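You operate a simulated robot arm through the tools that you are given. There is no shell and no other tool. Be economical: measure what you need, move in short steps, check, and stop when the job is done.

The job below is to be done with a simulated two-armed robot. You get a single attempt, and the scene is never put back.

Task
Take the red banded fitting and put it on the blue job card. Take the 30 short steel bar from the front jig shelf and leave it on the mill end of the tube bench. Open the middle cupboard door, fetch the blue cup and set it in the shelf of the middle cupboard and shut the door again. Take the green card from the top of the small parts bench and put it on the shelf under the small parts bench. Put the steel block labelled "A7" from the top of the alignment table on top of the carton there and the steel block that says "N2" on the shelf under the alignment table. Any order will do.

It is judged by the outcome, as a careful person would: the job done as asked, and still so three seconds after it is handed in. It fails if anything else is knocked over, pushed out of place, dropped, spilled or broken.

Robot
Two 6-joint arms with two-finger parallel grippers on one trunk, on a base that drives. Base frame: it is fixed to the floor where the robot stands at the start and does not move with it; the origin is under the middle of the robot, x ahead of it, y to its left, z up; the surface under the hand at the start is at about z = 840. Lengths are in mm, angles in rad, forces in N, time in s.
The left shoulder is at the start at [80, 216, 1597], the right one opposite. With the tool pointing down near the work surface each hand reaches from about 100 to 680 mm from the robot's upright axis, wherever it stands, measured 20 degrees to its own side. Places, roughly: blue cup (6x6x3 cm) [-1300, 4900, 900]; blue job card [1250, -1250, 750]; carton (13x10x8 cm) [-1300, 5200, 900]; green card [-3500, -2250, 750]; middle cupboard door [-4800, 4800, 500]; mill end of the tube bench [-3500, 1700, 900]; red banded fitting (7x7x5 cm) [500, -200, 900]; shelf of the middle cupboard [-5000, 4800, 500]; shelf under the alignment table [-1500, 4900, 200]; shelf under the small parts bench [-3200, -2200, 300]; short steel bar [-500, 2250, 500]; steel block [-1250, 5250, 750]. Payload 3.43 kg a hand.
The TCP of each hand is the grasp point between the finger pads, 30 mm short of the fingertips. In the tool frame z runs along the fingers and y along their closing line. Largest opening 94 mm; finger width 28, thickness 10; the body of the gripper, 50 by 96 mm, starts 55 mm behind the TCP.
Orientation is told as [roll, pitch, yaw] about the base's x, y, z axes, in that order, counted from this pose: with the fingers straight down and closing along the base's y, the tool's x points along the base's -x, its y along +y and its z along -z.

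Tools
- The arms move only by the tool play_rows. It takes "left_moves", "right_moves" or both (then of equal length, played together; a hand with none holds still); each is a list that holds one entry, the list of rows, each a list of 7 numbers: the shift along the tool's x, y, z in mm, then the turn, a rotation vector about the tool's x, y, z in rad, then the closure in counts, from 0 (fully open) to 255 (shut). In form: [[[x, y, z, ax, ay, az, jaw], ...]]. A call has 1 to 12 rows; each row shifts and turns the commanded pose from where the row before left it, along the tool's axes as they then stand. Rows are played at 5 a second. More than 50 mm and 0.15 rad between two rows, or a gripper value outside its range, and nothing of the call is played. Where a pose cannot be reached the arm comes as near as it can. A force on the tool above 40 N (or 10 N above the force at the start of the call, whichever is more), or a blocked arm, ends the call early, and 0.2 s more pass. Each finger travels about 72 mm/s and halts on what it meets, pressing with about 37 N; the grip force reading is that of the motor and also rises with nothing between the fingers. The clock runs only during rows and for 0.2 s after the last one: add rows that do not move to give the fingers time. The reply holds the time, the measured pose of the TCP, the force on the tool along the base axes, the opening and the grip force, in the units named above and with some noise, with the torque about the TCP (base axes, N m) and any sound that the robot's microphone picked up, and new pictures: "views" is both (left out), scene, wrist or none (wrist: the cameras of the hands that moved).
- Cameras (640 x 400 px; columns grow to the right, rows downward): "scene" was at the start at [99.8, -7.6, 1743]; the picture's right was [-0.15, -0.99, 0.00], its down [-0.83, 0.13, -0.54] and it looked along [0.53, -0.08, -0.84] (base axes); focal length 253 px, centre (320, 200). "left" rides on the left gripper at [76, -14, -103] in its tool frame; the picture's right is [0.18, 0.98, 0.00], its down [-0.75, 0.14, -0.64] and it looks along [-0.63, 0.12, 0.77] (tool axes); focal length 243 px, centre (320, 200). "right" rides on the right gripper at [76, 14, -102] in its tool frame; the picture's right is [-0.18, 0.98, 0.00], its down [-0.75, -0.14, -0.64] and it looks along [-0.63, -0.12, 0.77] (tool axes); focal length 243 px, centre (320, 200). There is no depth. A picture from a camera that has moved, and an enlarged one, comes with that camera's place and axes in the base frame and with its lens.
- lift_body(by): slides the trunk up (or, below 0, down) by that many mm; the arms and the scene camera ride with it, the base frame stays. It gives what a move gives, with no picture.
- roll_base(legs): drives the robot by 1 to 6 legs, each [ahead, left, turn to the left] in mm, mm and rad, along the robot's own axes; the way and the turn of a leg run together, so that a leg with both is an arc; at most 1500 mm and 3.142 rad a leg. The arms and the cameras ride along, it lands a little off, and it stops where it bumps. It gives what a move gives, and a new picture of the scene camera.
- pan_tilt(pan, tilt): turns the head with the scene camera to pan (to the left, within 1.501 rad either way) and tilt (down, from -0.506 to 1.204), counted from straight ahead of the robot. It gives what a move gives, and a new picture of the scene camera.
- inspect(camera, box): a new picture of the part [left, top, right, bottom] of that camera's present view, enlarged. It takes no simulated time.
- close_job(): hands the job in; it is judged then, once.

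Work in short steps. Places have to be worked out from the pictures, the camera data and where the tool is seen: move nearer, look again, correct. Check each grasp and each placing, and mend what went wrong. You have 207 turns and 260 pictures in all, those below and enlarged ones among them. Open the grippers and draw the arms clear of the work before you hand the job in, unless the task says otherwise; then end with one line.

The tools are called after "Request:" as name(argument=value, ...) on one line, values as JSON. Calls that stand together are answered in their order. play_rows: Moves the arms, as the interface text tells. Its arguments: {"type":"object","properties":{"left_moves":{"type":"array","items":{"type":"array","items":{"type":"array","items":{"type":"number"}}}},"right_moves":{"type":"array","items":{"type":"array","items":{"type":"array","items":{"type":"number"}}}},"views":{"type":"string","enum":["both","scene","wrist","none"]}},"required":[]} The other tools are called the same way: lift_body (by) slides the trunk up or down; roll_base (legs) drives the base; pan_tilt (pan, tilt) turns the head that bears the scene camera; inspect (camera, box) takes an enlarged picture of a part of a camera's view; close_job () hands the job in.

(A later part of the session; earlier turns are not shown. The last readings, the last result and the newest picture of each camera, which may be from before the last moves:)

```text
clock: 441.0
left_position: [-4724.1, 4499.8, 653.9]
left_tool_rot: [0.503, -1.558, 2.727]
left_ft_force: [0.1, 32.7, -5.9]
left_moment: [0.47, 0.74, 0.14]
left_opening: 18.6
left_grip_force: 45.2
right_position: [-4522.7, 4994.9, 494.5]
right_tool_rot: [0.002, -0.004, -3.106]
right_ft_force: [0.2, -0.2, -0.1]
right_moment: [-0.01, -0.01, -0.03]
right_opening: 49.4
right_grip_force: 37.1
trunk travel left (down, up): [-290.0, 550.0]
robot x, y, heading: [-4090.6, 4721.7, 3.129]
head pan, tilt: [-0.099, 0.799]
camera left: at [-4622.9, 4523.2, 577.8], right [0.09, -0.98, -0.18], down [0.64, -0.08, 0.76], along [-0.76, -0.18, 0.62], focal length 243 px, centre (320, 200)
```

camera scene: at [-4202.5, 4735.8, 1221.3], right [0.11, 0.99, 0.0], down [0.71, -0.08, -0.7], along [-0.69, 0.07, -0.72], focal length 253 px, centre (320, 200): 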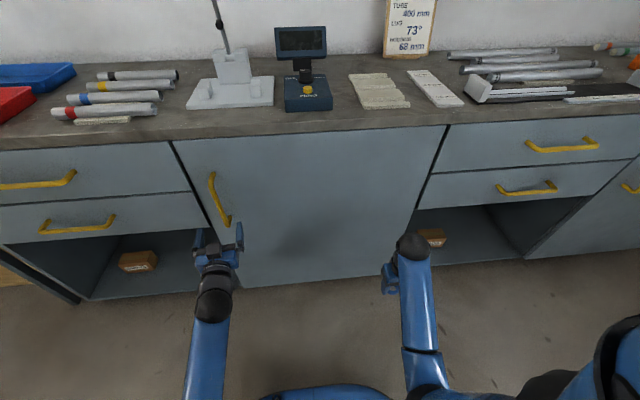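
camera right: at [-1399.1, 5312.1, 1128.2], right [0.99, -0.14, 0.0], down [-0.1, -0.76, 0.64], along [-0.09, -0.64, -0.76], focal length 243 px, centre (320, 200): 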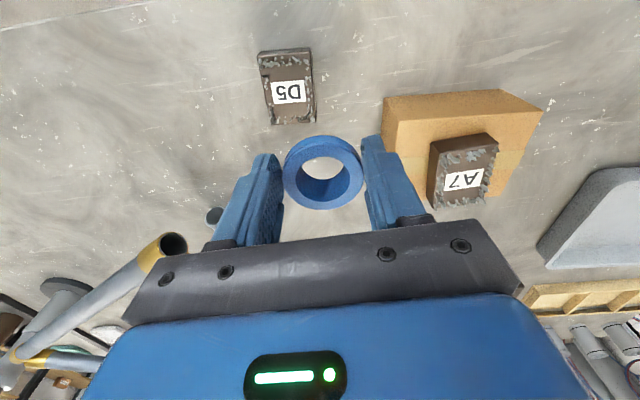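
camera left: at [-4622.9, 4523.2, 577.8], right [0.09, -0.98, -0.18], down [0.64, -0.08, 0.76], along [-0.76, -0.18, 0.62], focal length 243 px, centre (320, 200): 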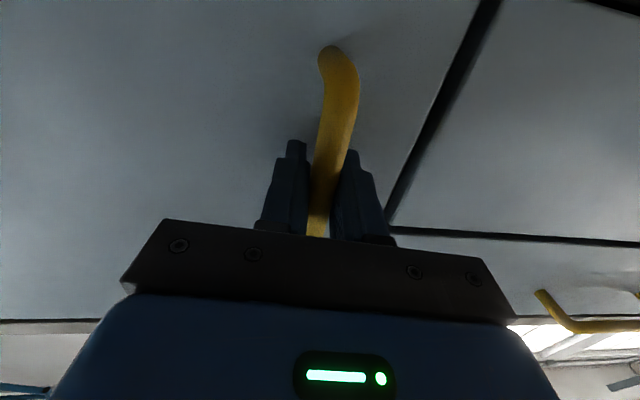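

Handle held (18 mm). I relieve the side load, then pull along the door's arc (hinge ≈638 mm to the right).

Request:
play_rows(left_moves=[[[0, -4, 0, 0, 0, 0, 255], [0, 0, -8, 0.012, 0, 0, 255], [0, 0, -12, 0.019, 0, 0, 255], [0, 0, -12, 0.019, 0, 0, 255], [0, 0, -12, 0.019, 0, 0, 255], [0, 0, -12, 0.019, 0, 0, 255], [0, 0, -12, 0.019, 0, 0, 255], [0, 0, -12, 0.019, 0, 0, 255], [0, 0, -12, 0.019, 0, 0, 255], [0, 0, 0, 0, 0, 0, 255]]], views="none")

```text
clock: 442.6
left_position: [-4663.9, 4509.0, 653.2]
left_tool_rot: [0.134, -1.556, 2.993]
left_ft_force: [-0.8, 10.4, -0.2]
left_moment: [0.09, -0.64, -0.09]
left_opening: 18.0
left_grip_force: 45.4
right_position: [-4523.4, 4996.2, 495.2]
right_tool_rot: [-0.002, -0.004, -3.109]
right_ft_force: [0.5, -0.4, 0.0]
right_moment: [-0.01, 0.02, 0.0]
right_opening: 49.5
right_grip_force: 36.9
trunk travel left (down, up): [-290.0, 550.0]
robot x, y, heading: [-4096.4, 4722.2, 3.128]
head pan, tilt: [-0.099, 0.799]
stopped in row 7 (left hand): the force on the tool passed its limit at 44 N (the readings are from after the stop); the commanded pose is now the measured one
```

It opens. I continue pulling along the arc.

Request:
play_rows(left_moves=[[[0, 0, -8, 0.014, 0, 0, 255], [0, -1, -9, 0.015, 0, 0, 255], [0, 0, -9, 0.015, 0, 0, 255], [0, -1, -9, 0.015, 0, 0, 255], [0, 0, -9, 0.015, 0, 0, 255], [0, -1, -9, 0.015, 0, 0, 255], [0, 0, -9, 0.015, 0, 0, 255], [0, -1, -9, 0.015, 0, 0, 255], [0, 0, -9, 0.015, 0, 0, 255], [0, 0, 0, 0, 0, 0, 255]]], views="none")

Request:
play_rows(left_moves=[[[0, 0, -8, 0.014, 0, 0, 255], [0, -1, -9, 0.015, 0, 0, 255], [0, 0, -9, 0.015, 0, 0, 255], [0, -1, -9, 0.015, 0, 0, 255], [0, 0, -9, 0.015, 0, 0, 255], [0, -1, -9, 0.015, 0, 0, 255], [0, 0, -9, 0.015, 0, 0, 255], [0, -1, -9, 0.015, 0, 0, 255], [0, 0, -9, 0.015, 0, 0, 255], [0, 0, 0, 0, 0, 0, 255]]], views="scene")

```text
clock: 443.3
left_position: [-4643.6, 4513.5, 653.0]
left_tool_rot: [-0.082, -1.554, -3.118]
left_ft_force: [-1.4, 11.1, 1.5]
left_moment: [-0.19, -0.75, -0.04]
left_opening: 18.4
left_grip_force: 45.0
right_position: [-4519.9, 4997.3, 496.7]
right_tool_rot: [-0.003, -0.004, -3.111]
right_ft_force: [0.3, -0.4, -0.4]
right_moment: [0.03, 0.0, -0.02]
right_opening: 49.6
right_grip_force: 37.1
trunk travel left (down, up): [-290.0, 550.0]
robot x, y, heading: [-4092.6, 4726.9, 3.125]
head pan, tilt: [-0.099, 0.799]
stopped in row 3 (left hand): the force on the tool passed its limit at 43 N (the readings are from after the stop); the commanded pose is now the measured one
```

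```text
clock: 444.0
left_position: [-4627.2, 4519.6, 653.3]
left_tool_rot: [-0.188, -1.555, -3.053]
left_ft_force: [-2.6, 10.4, 4.1]
left_moment: [-0.39, -0.75, -0.07]
left_opening: 18.6
left_grip_force: 45.2
right_position: [-4520.5, 4999.8, 495.7]
right_tool_rot: [-0.002, -0.002, -3.114]
right_ft_force: [0.3, -0.6, -0.4]
right_moment: [0.0, 0.03, 0.01]
right_opening: 49.4
right_grip_force: 37.4
trunk travel left (down, up): [-290.0, 550.0]
robot x, y, heading: [-4090.6, 4725.6, 3.126]
head pan, tilt: [-0.099, 0.799]
stopped in row 3 (left hand): the force on the tool passed its limit at 44 N (the readings are from after the stop); the commanded pose is now the measured one
camera scene: at [-4202.6, 4738.0, 1221.4], right [0.12, 0.99, 0.0], down [0.71, -0.08, -0.7], along [-0.69, 0.08, -0.72], focal length 253 px, centre (320, 200)
```

scene: 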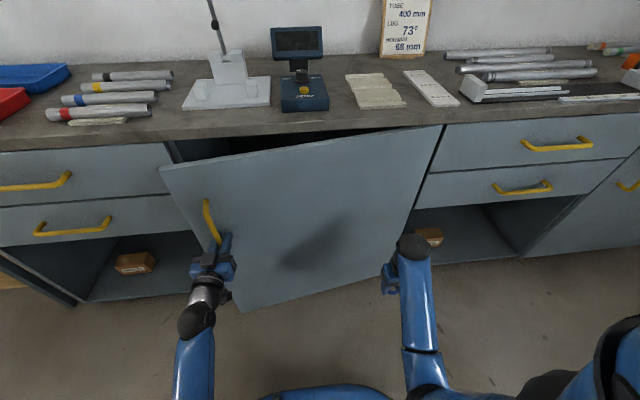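

The door is ~9° open. I continue pulling with the base, turning with the door's arc.

Request:
roll_base(legs=[[-64, 30, -0.078], [-64, 30, -0.078]])

```text
clock: 445.1
left_position: [-4585.9, 4530.1, 654.1]
left_tool_rot: [-0.262, -1.553, -3.054]
left_ft_force: [0.7, 0.7, 1.7]
left_moment: [-0.2, -0.7, -0.21]
left_opening: 18.1
left_grip_force: 45.2
right_position: [-4446.5, 5000.8, 495.1]
right_tool_rot: [-0.002, -0.004, 3.096]
right_ft_force: [-0.4, 0.1, -1.4]
right_moment: [-0.03, 0.0, 0.0]
right_opening: 49.6
right_grip_force: 37.1
trunk travel left (down, up): [-290.0, 550.0]
robot x, y, heading: [-4040.5, 4693.0, 3.061]
head pan, tilt: [-0.099, 0.799]
stopped in leg 1: the force on the tool passed its limit at 43 N (the readings are from after the stop); the commanded pose is now the measured one
camera scene: at [-4147.3, 4717.8, 1221.2], right [0.19, 0.98, 0.0], down [0.7, -0.13, -0.7], along [-0.69, 0.13, -0.72], focal length 253 px, centre (320, 200)
```

scene: 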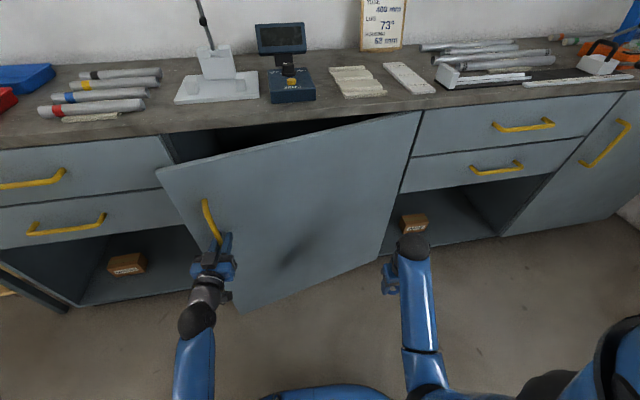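

θ≈12° now. I go on with slow arm pulls (no pictures).

Request:
play_rows(left_moves=[[[0, 0, -5, 0.008, 0, 0, 255], [0, 0, -5, 0.008, 0, 0, 255], [0, 0, -5, 0.008, 0, 0, 255], [0, 0, -5, 0.008, 0, 0, 255], [0, 0, -5, 0.008, 0, 0, 255], [0, 0, -5, 0.008, 0, 0, 255], [0, 0, -5, 0.008, 0, 0, 255], [0, 0, -5, 0.008, 0, 0, 255], [0, 0, -5, 0.008, 0, 0, 255], [0, 0, -5, 0.008, 0, 0, 255], [0, 0, -5, 0.008, 0, 0, 255], [0, 0, -5, 0.008, 0, 0, 255]]], views="none")

Request:
play_rows(left_moves=[[[0, 0, -5, 0.008, 0, 0, 255], [0, 0, -5, 0.008, 0, 0, 255], [0, 0, -5, 0.008, 0, 0, 255], [0, 0, -5, 0.008, 0, 0, 255], [0, 0, -5, 0.008, 0, 0, 255], [0, 0, -5, 0.008, 0, 0, 255], [0, 0, -5, 0.008, 0, 0, 255], [0, 0, -5, 0.008, 0, 0, 255], [0, 0, -5, 0.008, 0, 0, 255], [0, 0, -5, 0.008, 0, 0, 255], [0, 0, -5, 0.008, 0, 0, 255], [0, 0, -5, 0.008, 0, 0, 255]]], views="none")

```text
clock: 445.9
left_position: [-4574.2, 4534.3, 653.7]
left_tool_rot: [-0.359, -1.551, -2.994]
left_ft_force: [-2.7, 11.4, 0.6]
left_moment: [-0.63, -0.53, -0.05]
left_opening: 18.3
left_grip_force: 45.1
right_position: [-4444.9, 5003.7, 494.4]
right_tool_rot: [-0.002, -0.001, 3.092]
right_ft_force: [0.4, -0.2, -0.2]
right_moment: [0.02, 0.0, 0.0]
right_opening: 49.5
right_grip_force: 36.8
trunk travel left (down, up): [-290.0, 550.0]
robot x, y, heading: [-4038.1, 4701.3, 3.04]
head pan, tilt: [-0.099, 0.799]
stopped in row 4 (left hand): the force on the tool passed its limit at 43 N (the readings are from after the stop); the commanded pose is now the measured one
```

```text
clock: 446.5
left_position: [-4563.7, 4537.1, 652.8]
left_tool_rot: [-0.391, -1.544, -2.988]
left_ft_force: [-3.7, 11.0, 0.5]
left_moment: [-0.77, -0.6, -0.03]
left_opening: 18.5
left_grip_force: 44.8
right_position: [-4443.7, 5007.0, 495.1]
right_tool_rot: [0.0, -0.002, 3.088]
right_ft_force: [0.5, 0.7, -0.8]
right_moment: [0.01, -0.03, -0.01]
right_opening: 49.4
right_grip_force: 37.3
trunk travel left (down, up): [-290.0, 550.0]
robot x, y, heading: [-4038.9, 4701.9, 3.043]
head pan, tilt: [-0.099, 0.799]
stopped in row 3 (left hand): the force on the tool passed its limit at 43 N (the readings are from after the stop); the commanded pose is now the measured one
```

I realise the arc turns the other way (tool should yaw left as the door opens). I rotate the tool back in place on the handle.

Request:
play_rows(left_moves=[[[0, -2, 0, -0.06, 0, 0, 255], [0, -1, 0, -0.06, 0, 0, 255], [0, 0, 0, -0.06, 0, 0, 255], [0, 0, 0, -0.06, 0, 0, 255], [0, 0, 0, -0.06, 0, 0, 255], [0, 0, 0, -0.06, 0, 0, 255], [0, 0, 0, -0.06, 0, 0, 255], [0, 0, 0, -0.06, 0, 0, 255], [0, 0, 0, 0, 0, 0, 255]]], views="wrist")

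```text
clock: 448.5
left_position: [-4562.0, 4535.5, 653.2]
left_tool_rot: [-0.083, -1.548, -2.806]
left_ft_force: [9.1, -25.3, 5.3]
left_moment: [-0.1, -0.23, -0.04]
left_opening: 18.4
left_grip_force: 45.2
right_position: [-4443.7, 5004.5, 496.3]
right_tool_rot: [-0.002, -0.004, 3.091]
right_ft_force: [0.3, 0.7, -0.3]
right_moment: [0.01, -0.03, 0.02]
right_opening: 49.4
right_grip_force: 37.0
trunk travel left (down, up): [-290.0, 550.0]
robot x, y, heading: [-4041.7, 4699.2, 3.041]
head pan, tilt: [-0.099, 0.799]
camera left: at [-4464.4, 4575.2, 579.6], right [0.25, -0.95, -0.19], down [0.64, 0.02, 0.77], along [-0.73, -0.31, 0.61], focal length 243 px, centre (320, 200)
```

left: 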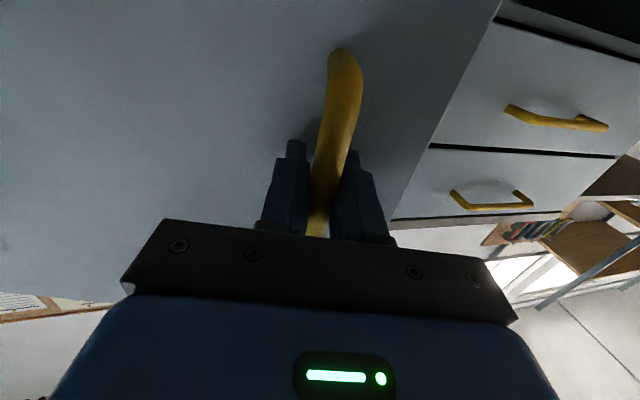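

Tool is now square to the door. I pull on along the correct arc.

Request:
play_rows(left_moves=[[[0, 3, -4, -0.01, 0, 0, 255], [0, 0, -8, -0.013, 0, 0, 255], [0, 0, -8, -0.013, 0, 0, 255], [0, 0, -8, -0.013, 0, 0, 255], [0, 0, -8, -0.013, 0, 0, 255], [0, 0, -8, -0.013, 0, 0, 255], [0, 0, -8, -0.013, 0, 0, 255], [0, 0, -8, -0.013, 0, 0, 255], [0, 0, -8, -0.013, 0, 0, 255], [0, 0, -8, -0.013, 0, 0, 255], [0, 0, -8, -0.013, 0, 0, 255], [0, 0, 0, 0, 0, 0, 255]]], views="none")

```text
clock: 450.6
left_position: [-4498.5, 4561.1, 654.1]
left_tool_rot: [0.063, -1.544, -2.862]
left_ft_force: [-4.4, 10.0, -9.7]
left_moment: [-0.11, 0.5, -0.1]
left_opening: 18.5
left_grip_force: 44.5
right_position: [-4443.0, 5006.5, 495.3]
right_tool_rot: [-0.001, -0.003, 3.086]
right_ft_force: [0.3, -0.6, -0.5]
right_moment: [-0.01, -0.02, -0.01]
right_opening: 49.6
right_grip_force: 37.2
trunk travel left (down, up): [-290.0, 550.0]
robot x, y, heading: [-4039.3, 4699.0, 3.037]
head pan, tilt: [-0.099, 0.799]
stopped in row 10 (left hand): the force on the tool passed its limit at 41 N (the readings are from after the stop); the commanded pose is now the measured one
```

24° open. Now the base pulls further along the arc (back and right).

Request:
roll_base(legs=[[-104, -69, 0]])

Request:
play_rows(left_moves=[[[0, 0, 0, -0.04, 0, 0, 255], [0, 0, 0, -0.04, 0, 0, 255], [0, 0, 0, -0.04, 0, 0, 255], [0, 0, 0, -0.04, 0, 0, 255], [0, 0, 0, -0.04, 0, 0, 255]]], views="none")

```text
clock: 451.8
left_position: [-4414.4, 4611.3, 652.2]
left_tool_rot: [-0.04, -1.544, -2.771]
left_ft_force: [-1.2, 4.2, -7.5]
left_moment: [0.18, -0.83, -0.17]
left_opening: 18.3
left_grip_force: 44.4
right_position: [-4357.7, 5056.3, 495.2]
right_tool_rot: [-0.002, -0.004, 3.084]
right_ft_force: [0.2, 0.0, -1.0]
right_moment: [0.0, -0.03, 0.01]
right_opening: 49.1
right_grip_force: 37.4
trunk travel left (down, up): [-290.0, 550.0]
robot x, y, heading: [-3956.1, 4742.1, 3.035]
head pan, tilt: [-0.099, 0.799]
stopped in leg 1: the force on the tool passed its limit at 45 N (the readings are from after the stop); the commanded pose is now the measured one
camera scene: at [-4064.2, 4768.4, 1221.3], right [0.2, 0.98, 0.0], down [0.7, -0.14, -0.7], along [-0.68, 0.14, -0.72], focal length 253 px, centre (320, 200)
```

scene: 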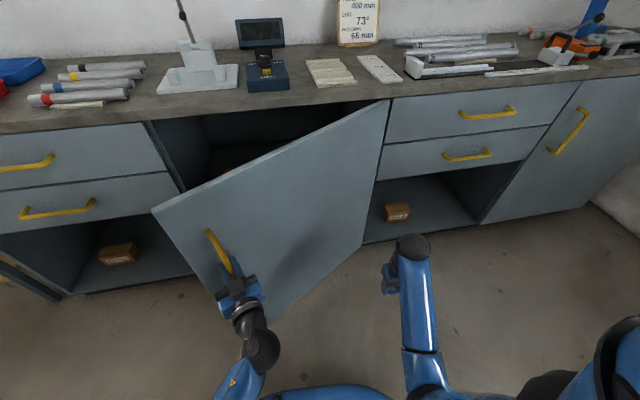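

```text
clock: 453.0
left_position: [-4415.6, 4607.9, 652.9]
left_tool_rot: [0.091, -1.546, -2.693]
left_ft_force: [4.6, -5.3, -13.1]
left_moment: [0.43, -0.38, -0.1]
left_opening: 18.2
left_grip_force: 44.5
right_position: [-4359.9, 5053.3, 494.5]
right_tool_rot: [-0.002, -0.002, 3.083]
right_ft_force: [0.4, 0.8, 0.6]
right_moment: [0.05, 0.01, 0.0]
right_opening: 49.2
right_grip_force: 37.3
trunk travel left (down, up): [-290.0, 550.0]
robot x, y, heading: [-3956.9, 4744.7, 3.035]
head pan, tilt: [-0.099, 0.799]
```

32° open. One more base pull.

Request:
roll_base(legs=[[-106, -97, 0]])

Request:
play_rows(left_moves=[[[0, 0, 0, -0.04, 0, 0, 255], [0, 0, 0, -0.04, 0, 0, 255], [0, 0, 0, -0.04, 0, 0, 255], [0, 0, -5, -0.04, 0, 0, 255], [0, 0, -8, -0.04, 0, 0, 255], [0, 0, -8, -0.02, 0, 0, 255], [0, 0, -8, -0.02, 0, 0, 255]]], views="none")

```text
clock: 454.3
left_position: [-4316.6, 4696.4, 654.4]
left_tool_rot: [0.001, -1.546, -2.626]
left_ft_force: [-1.4, 3.9, -3.5]
left_moment: [0.23, -0.5, -0.19]
left_opening: 18.5
left_grip_force: 44.7
right_position: [-4254.3, 5135.6, 496.2]
right_tool_rot: [0.001, -0.003, 3.078]
right_ft_force: [0.0, 0.9, -0.6]
right_moment: [0.01, -0.01, 0.05]
right_opening: 48.9
right_grip_force: 36.9
trunk travel left (down, up): [-290.0, 550.0]
robot x, y, heading: [-3851.3, 4820.5, 3.032]
head pan, tilt: [-0.099, 0.799]
stopped in leg 1: the force on the tool passed its limit at 44 N (the readings are from after the stop); the commanded pose is now the measured one
camera scene: at [-3961.7, 4847.5, 1221.3], right [0.21, 0.98, 0.0], down [0.7, -0.15, -0.7], along [-0.68, 0.14, -0.72], focal length 253 px, centre (320, 200)
```

scene: 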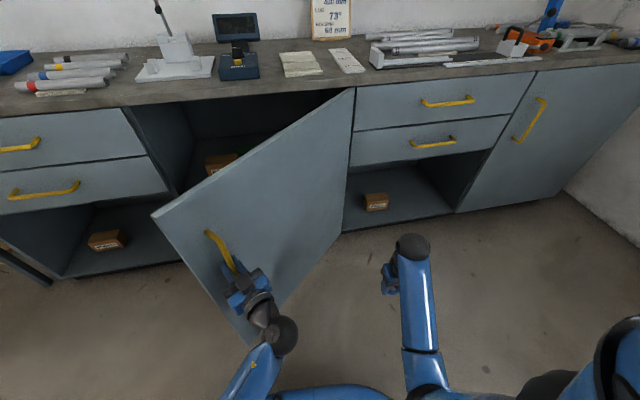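

```text
clock: 455.9
left_position: [-4297.8, 4714.7, 653.8]
left_tool_rot: [0.261, -1.544, -2.648]
left_ft_force: [-10.8, 9.5, -22.1]
left_moment: [0.02, 0.9, 0.07]
left_opening: 18.3
left_grip_force: 44.7
right_position: [-4256.8, 5134.7, 493.7]
right_tool_rot: [-0.001, 0.0, 3.08]
right_ft_force: [0.2, -0.4, 0.3]
right_moment: [-0.02, 0.01, 0.0]
right_opening: 49.2
right_grip_force: 37.1
trunk travel left (down, up): [-290.0, 550.0]
robot x, y, heading: [-3854.0, 4822.6, 3.036]
head pan, tilt: [-0.099, 0.799]
```

46° open; the interior shelf is visible. I go on with two more base pulls.

Request:
roll_base(legs=[[-93, -145, 0]])

Request:
play_rows(left_moves=[[[0, 0, 0, -0.05, 0, 0, 255], [0, 0, 0, -0.05, 0, 0, 255], [0, 0, 0, -0.05, 0, 0, 255], [0, 0, 0, -0.05, 0, 0, 255], [0, 0, 0, -0.05, 0, 0, 255]]], views="none")

```text
clock: 457.0
left_position: [-4251.1, 4777.4, 655.6]
left_tool_rot: [0.142, -1.542, -2.541]
left_ft_force: [-3.2, 2.7, -12.2]
left_moment: [0.9, -0.56, -0.11]
left_opening: 18.3
left_grip_force: 45.4
right_position: [-4207.5, 5195.5, 495.1]
right_tool_rot: [0.0, -0.003, 3.079]
right_ft_force: [0.3, 0.1, 0.5]
right_moment: [-0.01, 0.0, 0.0]
right_opening: 48.7
right_grip_force: 36.6
trunk travel left (down, up): [-290.0, 550.0]
robot x, y, heading: [-3806.4, 4884.6, 3.032]
head pan, tilt: [-0.099, 0.799]
stopped in leg 1: the force on the tool passed its limit at 45 N (the readings are from after the stop); the commanded pose is now the measured one
camera scene: at [-3915.2, 4908.2, 1221.2], right [0.21, 0.98, 0.0], down [0.7, -0.15, -0.7], along [-0.68, 0.14, -0.72], focal length 253 px, centre (320, 200)
```

scene: 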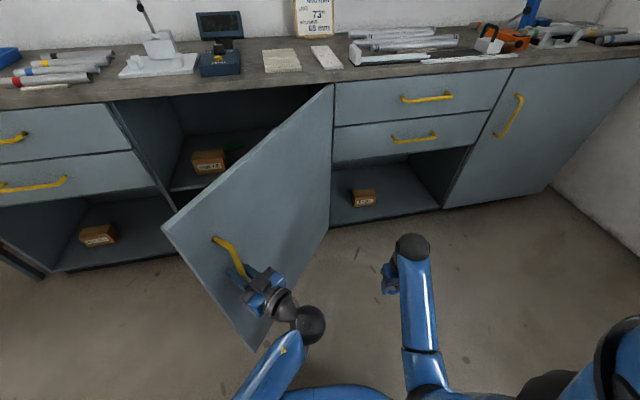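

```text
clock: 458.2
left_position: [-4249.0, 4773.9, 657.0]
left_tool_rot: [0.249, -1.547, -2.392]
left_ft_force: [9.1, -6.2, -13.8]
left_moment: [0.45, 0.27, -0.21]
left_opening: 18.4
left_grip_force: 44.9
right_position: [-4208.1, 5194.3, 495.1]
right_tool_rot: [-0.001, -0.003, 3.082]
right_ft_force: [0.7, 0.9, -1.0]
right_moment: [0.01, 0.0, 0.01]
right_opening: 49.0
right_grip_force: 37.0
trunk travel left (down, up): [-290.0, 550.0]
robot x, y, heading: [-3804.2, 4881.1, 3.04]
head pan, tilt: [-0.099, 0.799]
```

53°. Another pull toward ~70°.

Request:
roll_base(legs=[[-79, -172, 0]])

Request:
play_rows(left_moves=[[[0, 0, 0, -0.05, 0, 0, 255], [0, 0, 0, -0.05, 0, 0, 255], [0, 0, 0, -0.05, 0, 0, 255], [0, 0, 0, -0.05, 0, 0, 255], [0, 0, 0, -0.05, 0, 0, 255], [0, 0, 0, -0.05, 0, 0, 255]]], views="none")

```text
clock: 459.5
left_position: [-4189.0, 4892.8, 656.7]
left_tool_rot: [0.197, -1.545, -2.365]
left_ft_force: [-2.5, 1.7, -12.0]
left_moment: [1.01, -0.23, -0.16]
left_opening: 18.5
left_grip_force: 44.9
right_position: [-4141.9, 5306.8, 494.7]
right_tool_rot: [0.0, -0.002, 3.075]
right_ft_force: [-0.7, -0.6, -0.4]
right_moment: [-0.03, 0.03, 0.02]
right_opening: 49.1
right_grip_force: 36.6
trunk travel left (down, up): [-290.0, 550.0]
robot x, y, heading: [-3739.6, 4996.1, 3.028]
head pan, tilt: [-0.099, 0.799]
stopped in leg 1: the force on the tool passed its limit at 48 N (the readings are from after the stop); the commanded pose is now the measured one
camera scene: at [-3849.8, 5019.3, 1221.1], right [0.21, 0.98, 0.0], down [0.7, -0.15, -0.7], along [-0.68, 0.14, -0.72], focal length 253 px, centre (320, 200)
```

scene: 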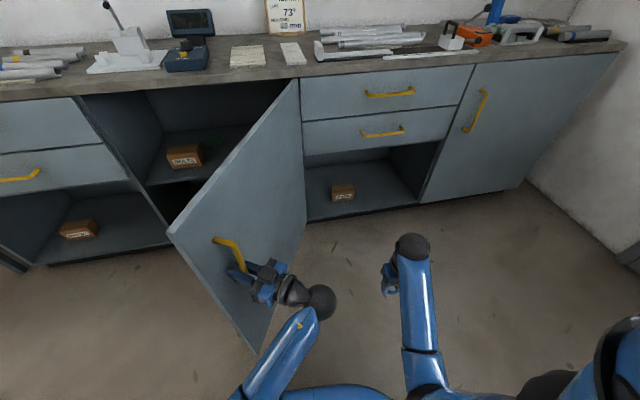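

```text
clock: 460.8
left_position: [-4190.5, 4882.9, 659.2]
left_tool_rot: [0.404, -1.545, -2.31]
left_ft_force: [4.3, -2.2, -5.8]
left_moment: [0.94, 0.64, 0.07]
left_opening: 18.2
left_grip_force: 45.4
left hand out of reach, approached as far as the arm can: row 5, 6
right_position: [-4141.6, 5304.2, 495.8]
right_tool_rot: [0.0, -0.003, 3.078]
right_ft_force: [-0.4, 0.7, -0.6]
right_moment: [-0.02, 0.0, 0.0]
right_opening: 49.1
right_grip_force: 37.2
trunk travel left (down, up): [-290.0, 550.0]
robot x, y, heading: [-3742.7, 4993.9, 3.037]
head pan, tilt: [-0.099, 0.799]
stopped in row 6 (left hand): the force on the tool passed its limit at 45 N (the readings are from after the stop); the commanded pose is now the measured one
```

63°. One more pull with turning, toward ~80°.

Request:
roll_base(legs=[[-13, -239, 0.2]])

```text
clock: 462.5
left_position: [-4149.4, 5033.9, 658.8]
left_tool_rot: [0.516, -1.546, -2.235]
left_ft_force: [-28.2, 2.9, 2.1]
left_moment: [0.13, 0.85, 0.49]
left_opening: 18.5
left_grip_force: 45.0
right_position: [-4179.7, 5458.4, 493.6]
right_tool_rot: [-0.001, -0.002, -3.008]
right_ft_force: [0.7, 0.2, -0.2]
right_moment: [-0.05, 0.0, 0.02]
right_opening: 49.2
right_grip_force: 37.5
trunk travel left (down, up): [-290.0, 550.0]
robot x, y, heading: [-3728.0, 5228.4, -3.057]
head pan, tilt: [-0.099, 0.799]
camera scene: at [-3838.7, 5231.8, 1221.1], right [0.01, 1.0, 0.0], down [0.72, -0.01, -0.7], along [-0.7, 0.01, -0.72], focal length 253 px, centre (320, 200)
```

scene: 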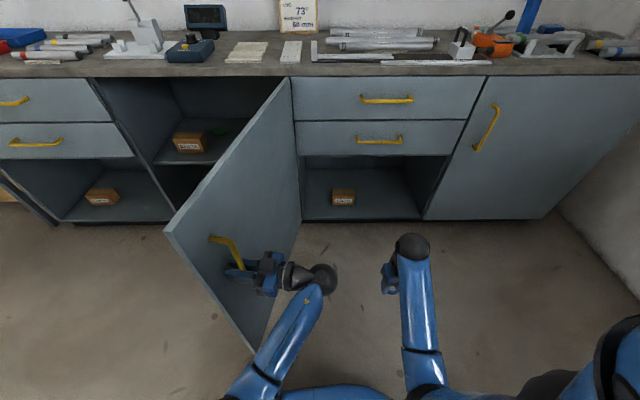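

Door at ~80°. I open the left gripper, back it off, and take the robot back and around to the left.

Request:
play_rows(left_moves=[[[0, 0, 0, 0, 0, 0, 120], [0, 0, 0, 0, 0, 0, 0], [0, 0, 0, 0, 0, 0, 0], [0, 0, -30, 0, 0, 0, 0], [0, 0, -40, 0, 0, 0, 0], [0, 0, -30, 0, 0, 0, 0]]], views="none")

Request:
roll_base(legs=[[-350, 30, -0.085], [0, 780, 0]])

```text
clock: 463.9
left_position: [-4169.2, 5048.7, 667.8]
left_tool_rot: [0.393, -1.547, -2.111]
left_ft_force: [-0.6, -0.9, 0.7]
left_moment: [0.02, 0.03, 0.01]
left_opening: 94.0
left_grip_force: 0.0
left hand out of reach, approached as far as the arm can: row 4, 5, 6
right_position: [-4180.4, 5456.5, 495.5]
right_tool_rot: [-0.001, -0.004, -3.009]
right_ft_force: [-0.3, 0.8, -1.0]
right_moment: [-0.01, 0.0, -0.02]
right_opening: 48.9
right_grip_force: 36.8
trunk travel left (down, up): [-290.0, 550.0]
robot x, y, heading: [-3727.6, 5225.6, -3.059]
head pan, tilt: [-0.099, 0.799]
```

```text
clock: 465.1
left_position: [-4104.0, 5056.0, 667.5]
left_tool_rot: [0.426, -1.551, -2.188]
left_ft_force: [-0.3, -0.7, 0.1]
left_moment: [-0.05, 0.05, 0.0]
left_opening: 93.8
left_grip_force: 0.1
right_position: [-4101.2, 5464.1, 495.4]
right_tool_rot: [-0.003, -0.003, -3.026]
right_ft_force: [0.3, 0.7, -0.8]
right_moment: [0.0, -0.04, 0.03]
right_opening: 48.9
right_grip_force: 37.1
trunk travel left (down, up): [-290.0, 550.0]
robot x, y, heading: [-3650.5, 5232.3, -3.075]
head pan, tilt: [-0.099, 0.799]
stopped in leg 1: the force on the tool passed its limit at 102 N (the readings are from after the stop); the commanded pose is now the measured one
camera scene: at [-3762.0, 5232.2, 1221.3], right [0.03, 1.0, 0.0], down [0.72, -0.02, -0.7], along [-0.7, 0.02, -0.72], focal length 253 px, centre (320, 200)
```

scene: 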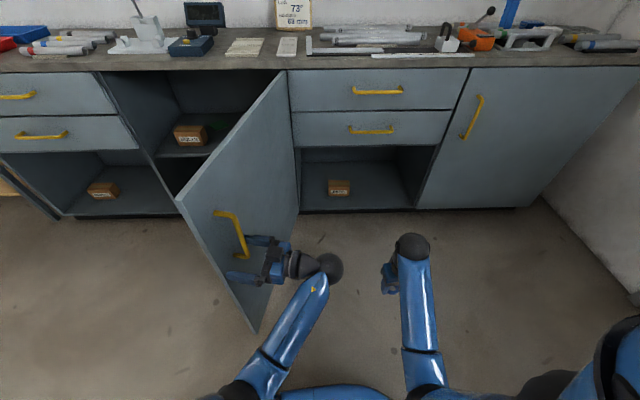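

The fingers still surround the handle; withdrawing must be along +y. I ease forward and slide right 150 mm to pull the fingers off.

Request:
roll_base(legs=[[12, 0, 0], [0, -150, 0]])

```text
clock: 466.8
left_position: [-4125.8, 5202.9, 668.5]
left_tool_rot: [0.464, -1.55, -2.228]
left_ft_force: [0.4, 0.0, -0.1]
left_moment: [-0.01, 0.02, 0.01]
left_opening: 94.1
left_grip_force: 0.0
right_position: [-4122.6, 5610.0, 495.9]
right_tool_rot: [0.0, -0.003, -3.028]
right_ft_force: [0.6, -0.4, -0.7]
right_moment: [-0.03, 0.02, 0.02]
right_opening: 49.3
right_grip_force: 37.9
trunk travel left (down, up): [-290.0, 550.0]
robot x, y, heading: [-3676.1, 5374.1, -3.073]
head pan, tilt: [-0.099, 0.799]
camera scene: at [-3782.9, 5378.0, 1221.3], right [0.03, 1.0, 0.0], down [0.72, -0.02, -0.7], along [-0.7, 0.02, -0.72], focal length 253 px, centre (320, 200)
```

scene: 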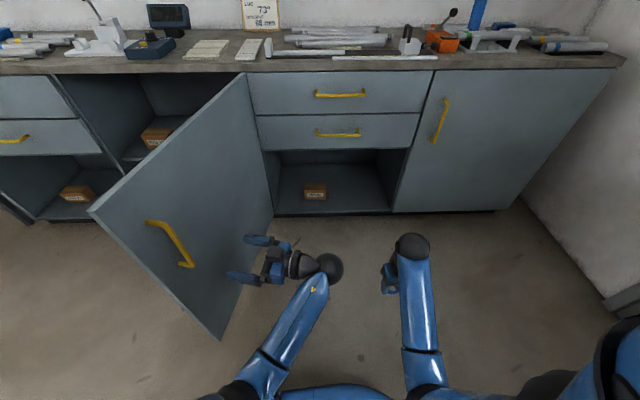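

Freed. I back away and go round to the left side of the open door; then fold the left hand back.

Request:
roll_base(legs=[[-260, 0, -0.068], [0, 980, 0]])

Request:
play_rows(left_moves=[[[0, 0, 0, 0.12, 0, 0, 0], [0, 0, 0, 0.12, 0, 0, 0], [0, 0, 0, 0.12, 0, 0, 0], [0, 0, 0, 0.12, 0, 0, 0], [0, 0, 0, 0.12, 0, 0, 0], [0, 0, 0, 0.12, 0.1, 0, 0], [0, 0, 0, 0, 0.14, 0, 0], [0, 0, 0, 0, 0.14, 0, 0], [0, 0, 0, 0, 0.14, 0, 0], [0, 0, 0, 0, 0.14, 0, 0], [0, 0, 0, 0, 0.14, 0, 0], [0, 0, 0, 0, 0.14, 0, 0]]], views="none")

Request:
play_rows(left_moves=[[[0, 0, 0, 0, 0.14, 0, 0], [0, 0, 0, 0, 0.14, 0, 0], [0, 0, 0, 0, 0.14, 0, 0], [0, 0, 0, 0, 0.14, 0, 0], [0, 0, 0, 0, 0.05, 0, 0], [20, 0, 0, 0, 0, 0, 0], [30, 0, 0, 0, 0, 0, 0], [0, 0, 0, 0, 0, 0, 0]]], views="scene")

```text
clock: 473.4
left_position: [-3878.5, 4264.2, 668.8]
left_tool_rot: [0.418, -1.55, -2.251]
left_ft_force: [-0.1, -0.6, 0.2]
left_moment: [-0.02, 0.02, 0.01]
left_opening: 93.8
left_grip_force: 0.1
right_position: [-3847.6, 4670.7, 495.9]
right_tool_rot: [-0.002, -0.002, -3.097]
right_ft_force: [0.6, -0.4, -0.8]
right_moment: [-0.05, 0.01, 0.01]
right_opening: 49.0
right_grip_force: 36.9
trunk travel left (down, up): [-290.0, 550.0]
robot x, y, heading: [-3417.6, 4402.6, 3.136]
head pan, tilt: [-0.099, 0.799]
camera scene: at [-3524.6, 4414.7, 1221.3], right [0.1, 0.99, 0.0], down [0.71, -0.07, -0.7], along [-0.69, 0.07, -0.72], focal length 253 px, centre (320, 200)
```

scene: 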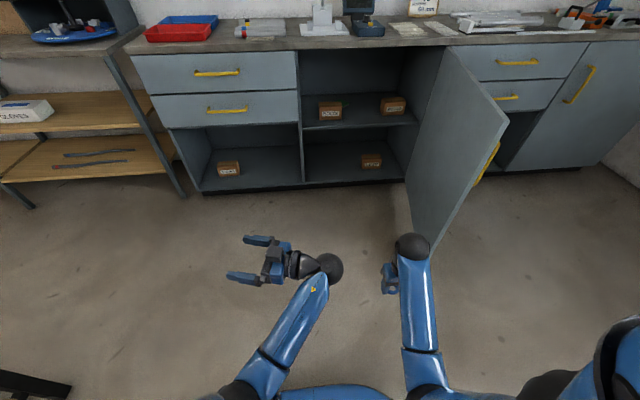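

```text
refused: row 6 steps farther than a row can; nothing moved
```

```text
clock: 475.2
left_position: [-3920.2, 4235.2, 597.7]
left_tool_rot: [0.014, -0.941, -1.845]
left_ft_force: [-0.9, 1.2, 0.0]
left_moment: [0.01, 0.01, 0.01]
left_opening: 94.1
left_grip_force: 0.2
left hand out of reach, approached as far as the arm can: row 1, 2, 3, 4, 5
right_position: [-3848.7, 4671.1, 495.9]
right_tool_rot: [-0.002, -0.005, -3.097]
right_ft_force: [-0.3, -0.2, -1.3]
right_moment: [-0.02, 0.0, 0.0]
right_opening: 49.0
right_grip_force: 36.8
trunk travel left (down, up): [-290.0, 550.0]
robot x, y, heading: [-3412.7, 4403.7, 3.141]
head pan, tilt: [-0.099, 0.799]
camera scene: at [-3524.6, 4414.9, 1221.3], right [0.1, 0.99, 0.0], down [0.71, -0.07, -0.7], along [-0.69, 0.07, -0.72], focal length 253 px, centre (320, 200)
```

scene: 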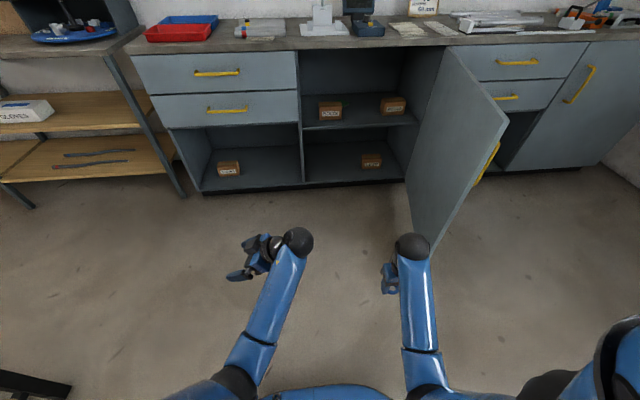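

The open cupboard shows a middle shelf (z≈500) with two cartons and a free gap near y≈4800. I pull the left hand back toward the robot and bring its tool down, and raise the trunk 75.

Request:
play_rows(left_moves=[[[0, 40, 0, 0, 0, 0, 0], [0, 40, 0, 0, 0, 0, 0], [0, 40, 0, 0, 0, 0, 0], [0, 40, 0, 0, 0, 0, 0], [0, 0, 0, 0, 0.14, 0, 0], [0, 0, 0, 0, 0.14, 0, 0], [0, 0, 0, 0, 0.14, 0, 0], [0, 0, 0, 0, 0.14, 0, 0], [0, 0, 0, 0, 0.14, 0, 0], [0, 0, 0, 0, 0.14, 0, 0], [0, 0, 0, 0, 0.1, 0, 0], [0, 0, 0, 0, 0, 0, 0]]], views="none")

Request:
lift_body(by=75)

```text
clock: 477.8
left_position: [-3789.4, 4134.4, 488.4]
left_tool_rot: [0.005, -0.001, -1.835]
left_ft_force: [0.5, -0.2, 0.7]
left_moment: [0.01, -0.02, 0.02]
left_opening: 94.1
left_grip_force: 0.1
left hand out of reach, approached as far as the arm can: row 1, 2, 3, 4, 5, 6, 7, 8, 9, 10, 11
right_position: [-3847.6, 4670.8, 495.9]
right_tool_rot: [-0.002, -0.002, -3.096]
right_ft_force: [0.3, -0.7, -1.2]
right_moment: [-0.01, -0.01, 0.02]
right_opening: 49.3
right_grip_force: 37.2
trunk travel left (down, up): [-290.0, 550.0]
robot x, y, heading: [-3413.3, 4405.0, 3.142]
head pan, tilt: [-0.099, 0.799]
```

```text
clock: 478.9
left_position: [-3788.1, 4134.3, 563.9]
left_tool_rot: [0.006, -0.003, -1.834]
left_ft_force: [-0.3, -0.4, 1.4]
left_moment: [0.01, 0.03, 0.01]
left_opening: 94.0
left_grip_force: 0.0
right_position: [-3847.0, 4670.2, 571.0]
right_tool_rot: [-0.005, -0.003, -3.096]
right_ft_force: [0.5, -0.1, -0.9]
right_moment: [0.01, -0.02, 0.02]
right_opening: 49.0
right_grip_force: 36.5
trunk travel left (down, up): [-365.0, 475.0]
robot x, y, heading: [-3413.9, 4405.7, 3.141]
head pan, tilt: [-0.099, 0.799]
```

Request:
play_rows(left_moves=[[[10, 42, 0, 0, 0, 0, 0], [10, 42, 0, 0, 0, 0, 0], [10, 42, 0, 0, 0, 0, 0], [0, 0, 0, 0, 0, 0, 0]]], views="none")

Request:
roll_base(legs=[[650, -138, 0]])

Request:
inspect(camera="right", box=[0, 0, 640, 400])

```text
clock: 479.9
left_position: [-3660.0, 4127.4, 565.2]
left_tool_rot: [0.006, -0.003, -1.834]
left_ft_force: [0.1, -0.6, 0.6]
left_moment: [0.01, -0.02, 0.02]
left_opening: 93.8
left_grip_force: 0.1
right_position: [-3847.7, 4668.9, 570.1]
right_tool_rot: [0.0, -0.003, -3.097]
right_ft_force: [0.4, 0.1, -0.1]
right_moment: [0.01, -0.01, -0.01]
right_opening: 49.1
right_grip_force: 36.7
trunk travel left (down, up): [-365.0, 475.0]
robot x, y, heading: [-3416.1, 4404.3, 3.141]
head pan, tilt: [-0.099, 0.799]
```

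```text
clock: 483.6
left_position: [-4317.3, 4273.7, 566.2]
left_tool_rot: [0.005, -0.005, -1.845]
left_ft_force: [0.1, -0.5, 0.0]
left_moment: [0.02, 0.02, 0.0]
left_opening: 94.1
left_grip_force: 0.0
right_position: [-4498.2, 4818.1, 570.1]
right_tool_rot: [-0.002, -0.003, -3.106]
right_ft_force: [-0.5, 0.0, -0.4]
right_moment: [0.01, -0.02, 0.0]
right_opening: 49.1
right_grip_force: 37.3
trunk travel left (down, up): [-365.0, 475.0]
robot x, y, heading: [-4068.7, 4546.3, 3.133]
head pan, tilt: [-0.099, 0.799]
camera scene: at [-4178.3, 4559.4, 1296.2], right [0.11, 0.99, 0.0], down [0.71, -0.08, -0.7], along [-0.69, 0.08, -0.72], focal length 253 px, centre (320, 200)
```

scene: 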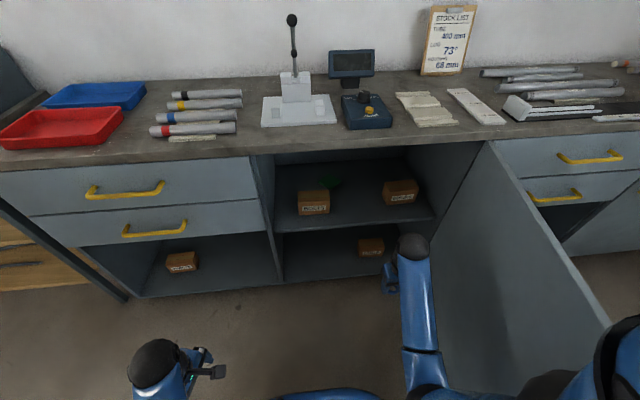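

```text
1.00 times, centred on (320, 200) of right (not enlarged: the box is as wide or as high as the picture)
camera zoom: at [-4422.8, 4806.0, 673.4], right [-0.15, -0.99, 0.0], down [-0.76, 0.11, 0.65], along [-0.64, 0.1, -0.76], focal length 243 px, centre (320, 200)
```

zoom: 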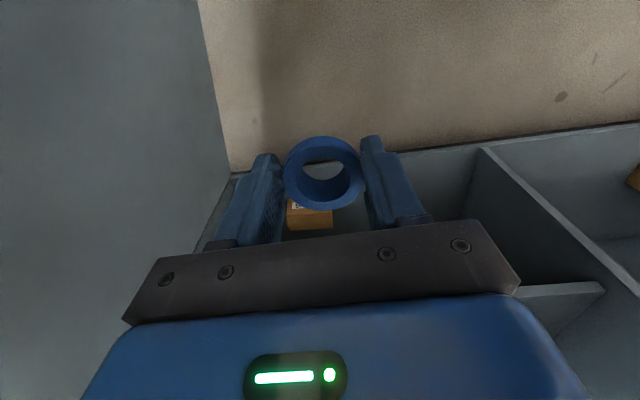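

The gap between cartons (y≈4677–4930) is straight ahead. I drive 290 mm in and look.

Request:
roll_base(legs=[[290, 8, 0]])

Request:
inspect(camera="right", box=[0, 0, 640, 400])

```text
clock: 485.6
left_position: [-4610.5, 4267.8, 565.4]
left_tool_rot: [0.007, -0.004, -1.844]
left_ft_force: [-0.8, 0.6, -0.1]
left_moment: [0.01, -0.02, 0.04]
left_opening: 94.0
left_grip_force: 0.1
right_position: [-4790.2, 4811.9, 570.5]
right_tool_rot: [-0.001, -0.002, -3.105]
right_ft_force: [0.2, -0.5, -0.7]
right_moment: [0.0, -0.01, -0.01]
right_opening: 48.7
right_grip_force: 36.6
trunk travel left (down, up): [-365.0, 475.0]
robot x, y, heading: [-4364.6, 4541.2, 3.135]
head pan, tilt: [-0.099, 0.799]
camera scene: at [-4471.6, 4553.9, 1296.2], right [0.11, 0.99, 0.0], down [0.71, -0.08, -0.7], along [-0.69, 0.07, -0.72], focal length 253 px, centre (320, 200)
```

scene: 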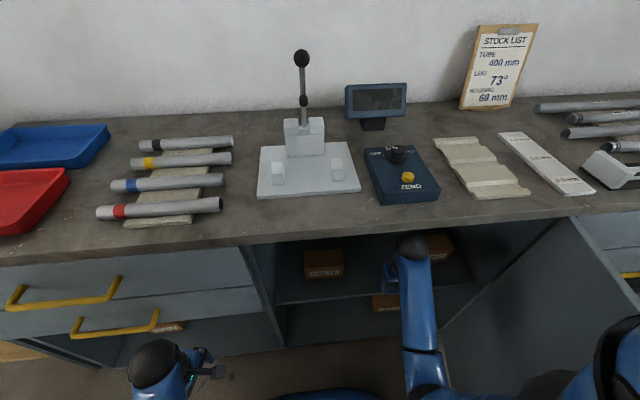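

```text
1.00 times, centred on (320, 200) of right (not enlarged: the box is as wide or as high as the picture)
camera zoom: at [-4716.5, 4799.9, 673.3], right [-0.15, -0.99, 0.0], down [-0.76, 0.11, 0.64], along [-0.64, 0.1, -0.76], focal length 243 px, centre (320, 200)
```

zoom: 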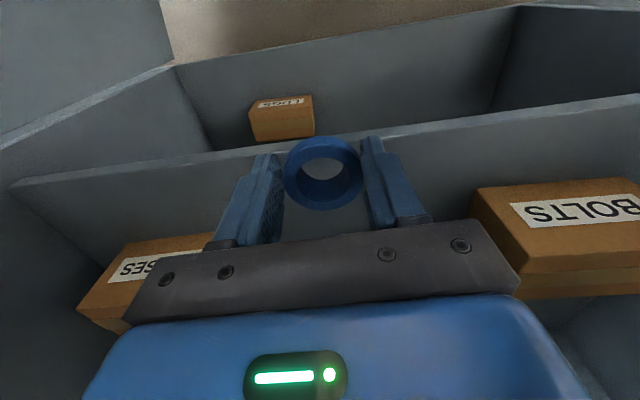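

Shelf edge is at x≈-4802, cartons well to both sides. I move the cup 100 mm in and lower slowly until it touches.

Request:
play_rows(right_moves=[[[-35, 0, 0, 0, 0, 0, 255], [-35, 0, 0, 0, 0, 0, 255], [-30, 0, 0, 0, 0, 0, 255], [0, 0, 6, 0, 0, 0, 255], [0, 0, 5, 0, 0, 0, 255], [0, 0, 4, 0, 0, 0, 255], [0, 0, 4, 0, 0, 0, 255], [0, 0, 4, 0, 0, 0, 255], [0, 0, 3, 0, 0, 0, 255], [0, 0, 3, 0, 0, 0, 255], [0, 0, 3, 0, 0, 0, 255], [0, 0, 3, 0, 0, 0, 255]]], views="wrist")

```text
clock: 488.2
left_position: [-4608.4, 4268.3, 565.8]
left_tool_rot: [0.004, -0.003, -1.843]
left_ft_force: [0.0, -0.1, -0.1]
left_moment: [0.0, -0.03, -0.05]
left_opening: 94.1
left_grip_force: 0.1
right_position: [-4891.2, 4807.8, 535.7]
right_tool_rot: [-0.001, -0.004, -3.105]
right_ft_force: [0.6, 0.9, -0.8]
right_moment: [-0.01, 0.0, 0.0]
right_opening: 48.9
right_grip_force: 37.1
trunk travel left (down, up): [-365.0, 475.0]
robot x, y, heading: [-4363.0, 4544.0, 3.138]
head pan, tilt: [-0.099, 0.799]
camera right: at [-4815.4, 4796.5, 638.4], right [-0.15, -0.99, 0.0], down [-0.76, 0.11, 0.64], along [-0.64, 0.1, -0.76], focal length 243 px, centre (320, 200)
```

right: 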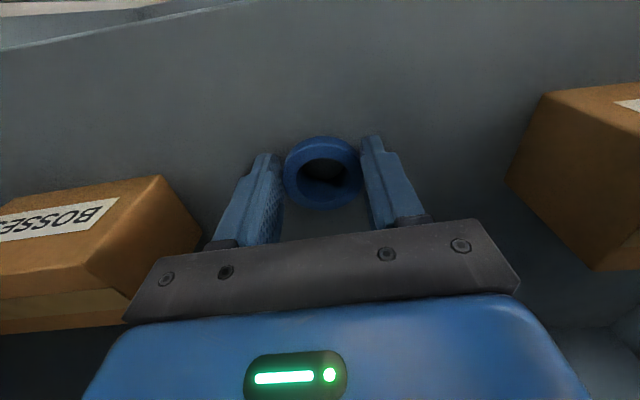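

Not yet touching; I continue in 3 mm rows.

Request:
play_rows(right_moves=[[[0, 0, 3, 0, 0, 0, 255], [0, 0, 3, 0, 0, 0, 255], [0, 0, 3, 0, 0, 0, 255], [0, 0, 3, 0, 0, 0, 255], [0, 0, 3, 0, 0, 0, 255], [0, 0, 3, 0, 0, 0, 255], [0, 0, 3, 0, 0, 0, 255], [0, 0, 3, 0, 0, 0, 255], [0, 0, 3, 0, 0, 0, 255], [0, 0, 3, 0, 0, 0, 255], [0, 0, 3, 0, 0, 0, 255], [0, 0, 3, 0, 0, 0, 255]]], views="none")

```text
clock: 490.0
left_position: [-4607.9, 4268.8, 566.0]
left_tool_rot: [0.005, -0.002, -1.843]
left_ft_force: [0.6, -0.3, -0.6]
left_moment: [0.01, -0.01, 0.0]
left_opening: 93.8
left_grip_force: 0.1
right_position: [-4894.2, 4808.5, 517.6]
right_tool_rot: [-0.003, -0.014, -3.105]
right_ft_force: [6.5, -1.5, 19.1]
right_moment: [-0.14, -0.1, 0.06]
right_opening: 49.2
right_grip_force: 37.0
trunk travel left (down, up): [-365.0, 475.0]
robot x, y, heading: [-4355.8, 4545.9, 3.136]
head pan, tilt: [-0.099, 0.799]
stopped in row 8 (right hand): the force on the tool passed its limit at 42 N (the readings are from after the stop); the commanded pose is now the measured one
```

Contact at z 518. I ease up, open, rise 45 mm and look.

Request:
play_rows(right_moves=[[[0, 0, -2, 0, 0, 0, 255], [0, 0, 0, 0, 0, 0, 220], [0, 0, 0, 0, 0, 0, 150], [0, 0, 0, 0, 0, 0, 80], [0, 0, 0, 0, 0, 0, 50], [0, 0, 0, 0, 0, 0, 50], [0, 0, -20, 0, 0, 0, 50], [0, 0, -25, 0, 0, 0, 50], [0, 0, 0, 0, 0, 0, 50]]], views="wrist")

```text
clock: 492.0
left_position: [-4609.5, 4268.5, 566.3]
left_tool_rot: [0.005, -0.003, -1.843]
left_ft_force: [-0.2, 0.4, 0.0]
left_moment: [-0.03, 0.0, 0.0]
left_opening: 94.0
left_grip_force: 0.1
right_position: [-4892.7, 4807.6, 563.6]
right_tool_rot: [-0.001, -0.007, -3.107]
right_ft_force: [0.2, 0.1, 0.2]
right_moment: [-0.01, 0.0, -0.01]
right_opening: 75.5
right_grip_force: 0.1
trunk travel left (down, up): [-365.0, 475.0]
robot x, y, heading: [-4362.8, 4542.1, 3.13]
head pan, tilt: [-0.099, 0.799]
camera right: at [-4816.8, 4796.2, 666.0], right [-0.15, -0.99, 0.0], down [-0.75, 0.11, 0.65], along [-0.64, 0.1, -0.76], focal length 243 px, centre (320, 200)
```

right: 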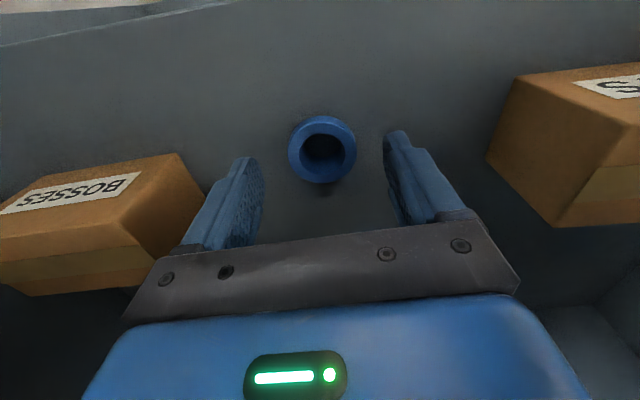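

The cup stands on the shelf between the cartons. I back straight out, then go around the tip of the open door.

Request:
roll_base(legs=[[-440, 0, 0], [-400, 0, 0], [0, -460, 0]])

```text
clock: 498.0
left_position: [-3769.0, 4454.7, 566.0]
left_tool_rot: [0.006, -0.005, -1.84]
left_ft_force: [0.4, 0.0, -0.5]
left_moment: [0.01, 0.0, -0.02]
left_opening: 93.9
left_grip_force: 0.0
right_position: [-4054.6, 4992.8, 562.6]
right_tool_rot: [-0.001, -0.006, -3.098]
right_ft_force: [-5.3, 0.7, -6.3]
right_moment: [-0.02, -0.43, 0.0]
right_opening: 75.6
right_grip_force: 0.1
trunk travel left (down, up): [-365.0, 475.0]
robot x, y, heading: [-3523.9, 4728.9, 3.135]
head pan, tilt: [-0.099, 0.799]
stopped in leg 3: the robot was blocked; the commanded pose is now the measured one
camera scene: at [-3632.9, 4741.8, 1296.3], right [0.1, 0.99, 0.0], down [0.71, -0.08, -0.7], along [-0.69, 0.07, -0.72], focal length 253 px, centre (320, 200)
```

scene: 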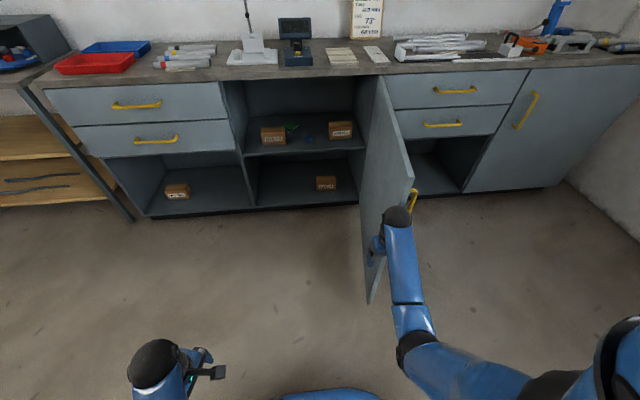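

The hand brushed the door's tip; I back 130 mm more, pass it, come in on the outer side and then slide left to swing the door closed.

Request:
roll_base(legs=[[-130, 0, 0], [0, -330, 0], [170, 0, 0]])

```text
clock: 502.1
left_position: [-3813.0, 4784.6, 566.6]
left_tool_rot: [0.006, -0.004, -1.846]
left_ft_force: [-0.6, 0.4, -0.2]
left_moment: [-0.01, 0.03, 0.01]
left_opening: 94.0
left_grip_force: 0.1
right_position: [-4093.8, 5323.0, 562.6]
right_tool_rot: [-0.001, -0.007, -3.104]
right_ft_force: [0.0, 0.4, 0.2]
right_moment: [-0.03, 0.03, -0.01]
right_opening: 75.7
right_grip_force: 0.0
trunk travel left (down, up): [-365.0, 475.0]
robot x, y, heading: [-3563.5, 5058.1, 3.127]
head pan, tilt: [-0.099, 0.799]
camera scene: at [-3674.7, 5069.2, 1296.2], right [0.11, 0.99, 0.0], down [0.71, -0.08, -0.7], along [-0.69, 0.08, -0.72], focal length 253 px, centre (320, 200)
```

scene: 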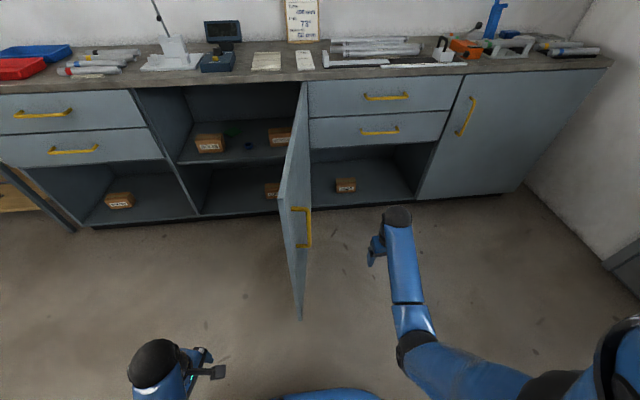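

Now on the outer side. I go 155 mm deeper and slide left ~620 mm to swing the door toward closing.

Request:
roll_base(legs=[[155, 0, 0.008], [0, 620, 0]])

```text
clock: 505.7
left_position: [-3963.1, 4327.9, 564.5]
left_tool_rot: [0.007, -0.001, -1.826]
left_ft_force: [0.3, 0.5, -0.4]
left_moment: [0.02, -0.01, -0.03]
left_opening: 93.9
left_grip_force: 0.0
right_position: [-4259.1, 4865.3, 563.4]
right_tool_rot: [-0.008, -0.018, -3.095]
right_ft_force: [-13.0, -6.1, 0.5]
right_moment: [0.6, -1.31, -0.73]
right_opening: 75.9
right_grip_force: 0.1
trunk travel left (down, up): [-365.0, 475.0]
robot x, y, heading: [-3719.7, 4606.6, -3.131]
head pan, tilt: [-0.099, 0.799]
stopped in leg 2: the force on the tool passed its limit at 85 N (the readings are from after the stop); the commanded pose is now the measured one
camera scene: at [-3832.2, 4615.1, 1296.2], right [0.09, 1.0, 0.0], down [0.71, -0.06, -0.7], along [-0.69, 0.06, -0.72], focal length 253 px, centre (320, 200)
```

scene: 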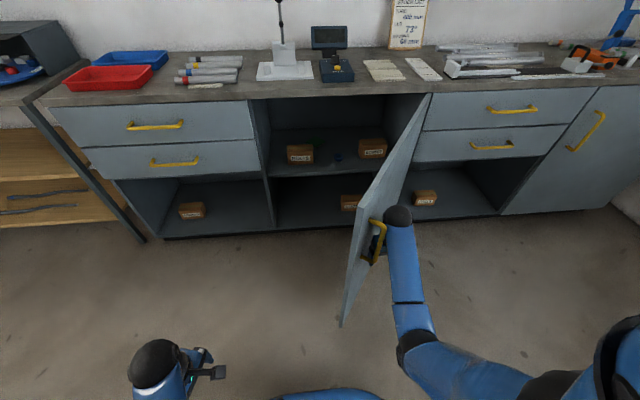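

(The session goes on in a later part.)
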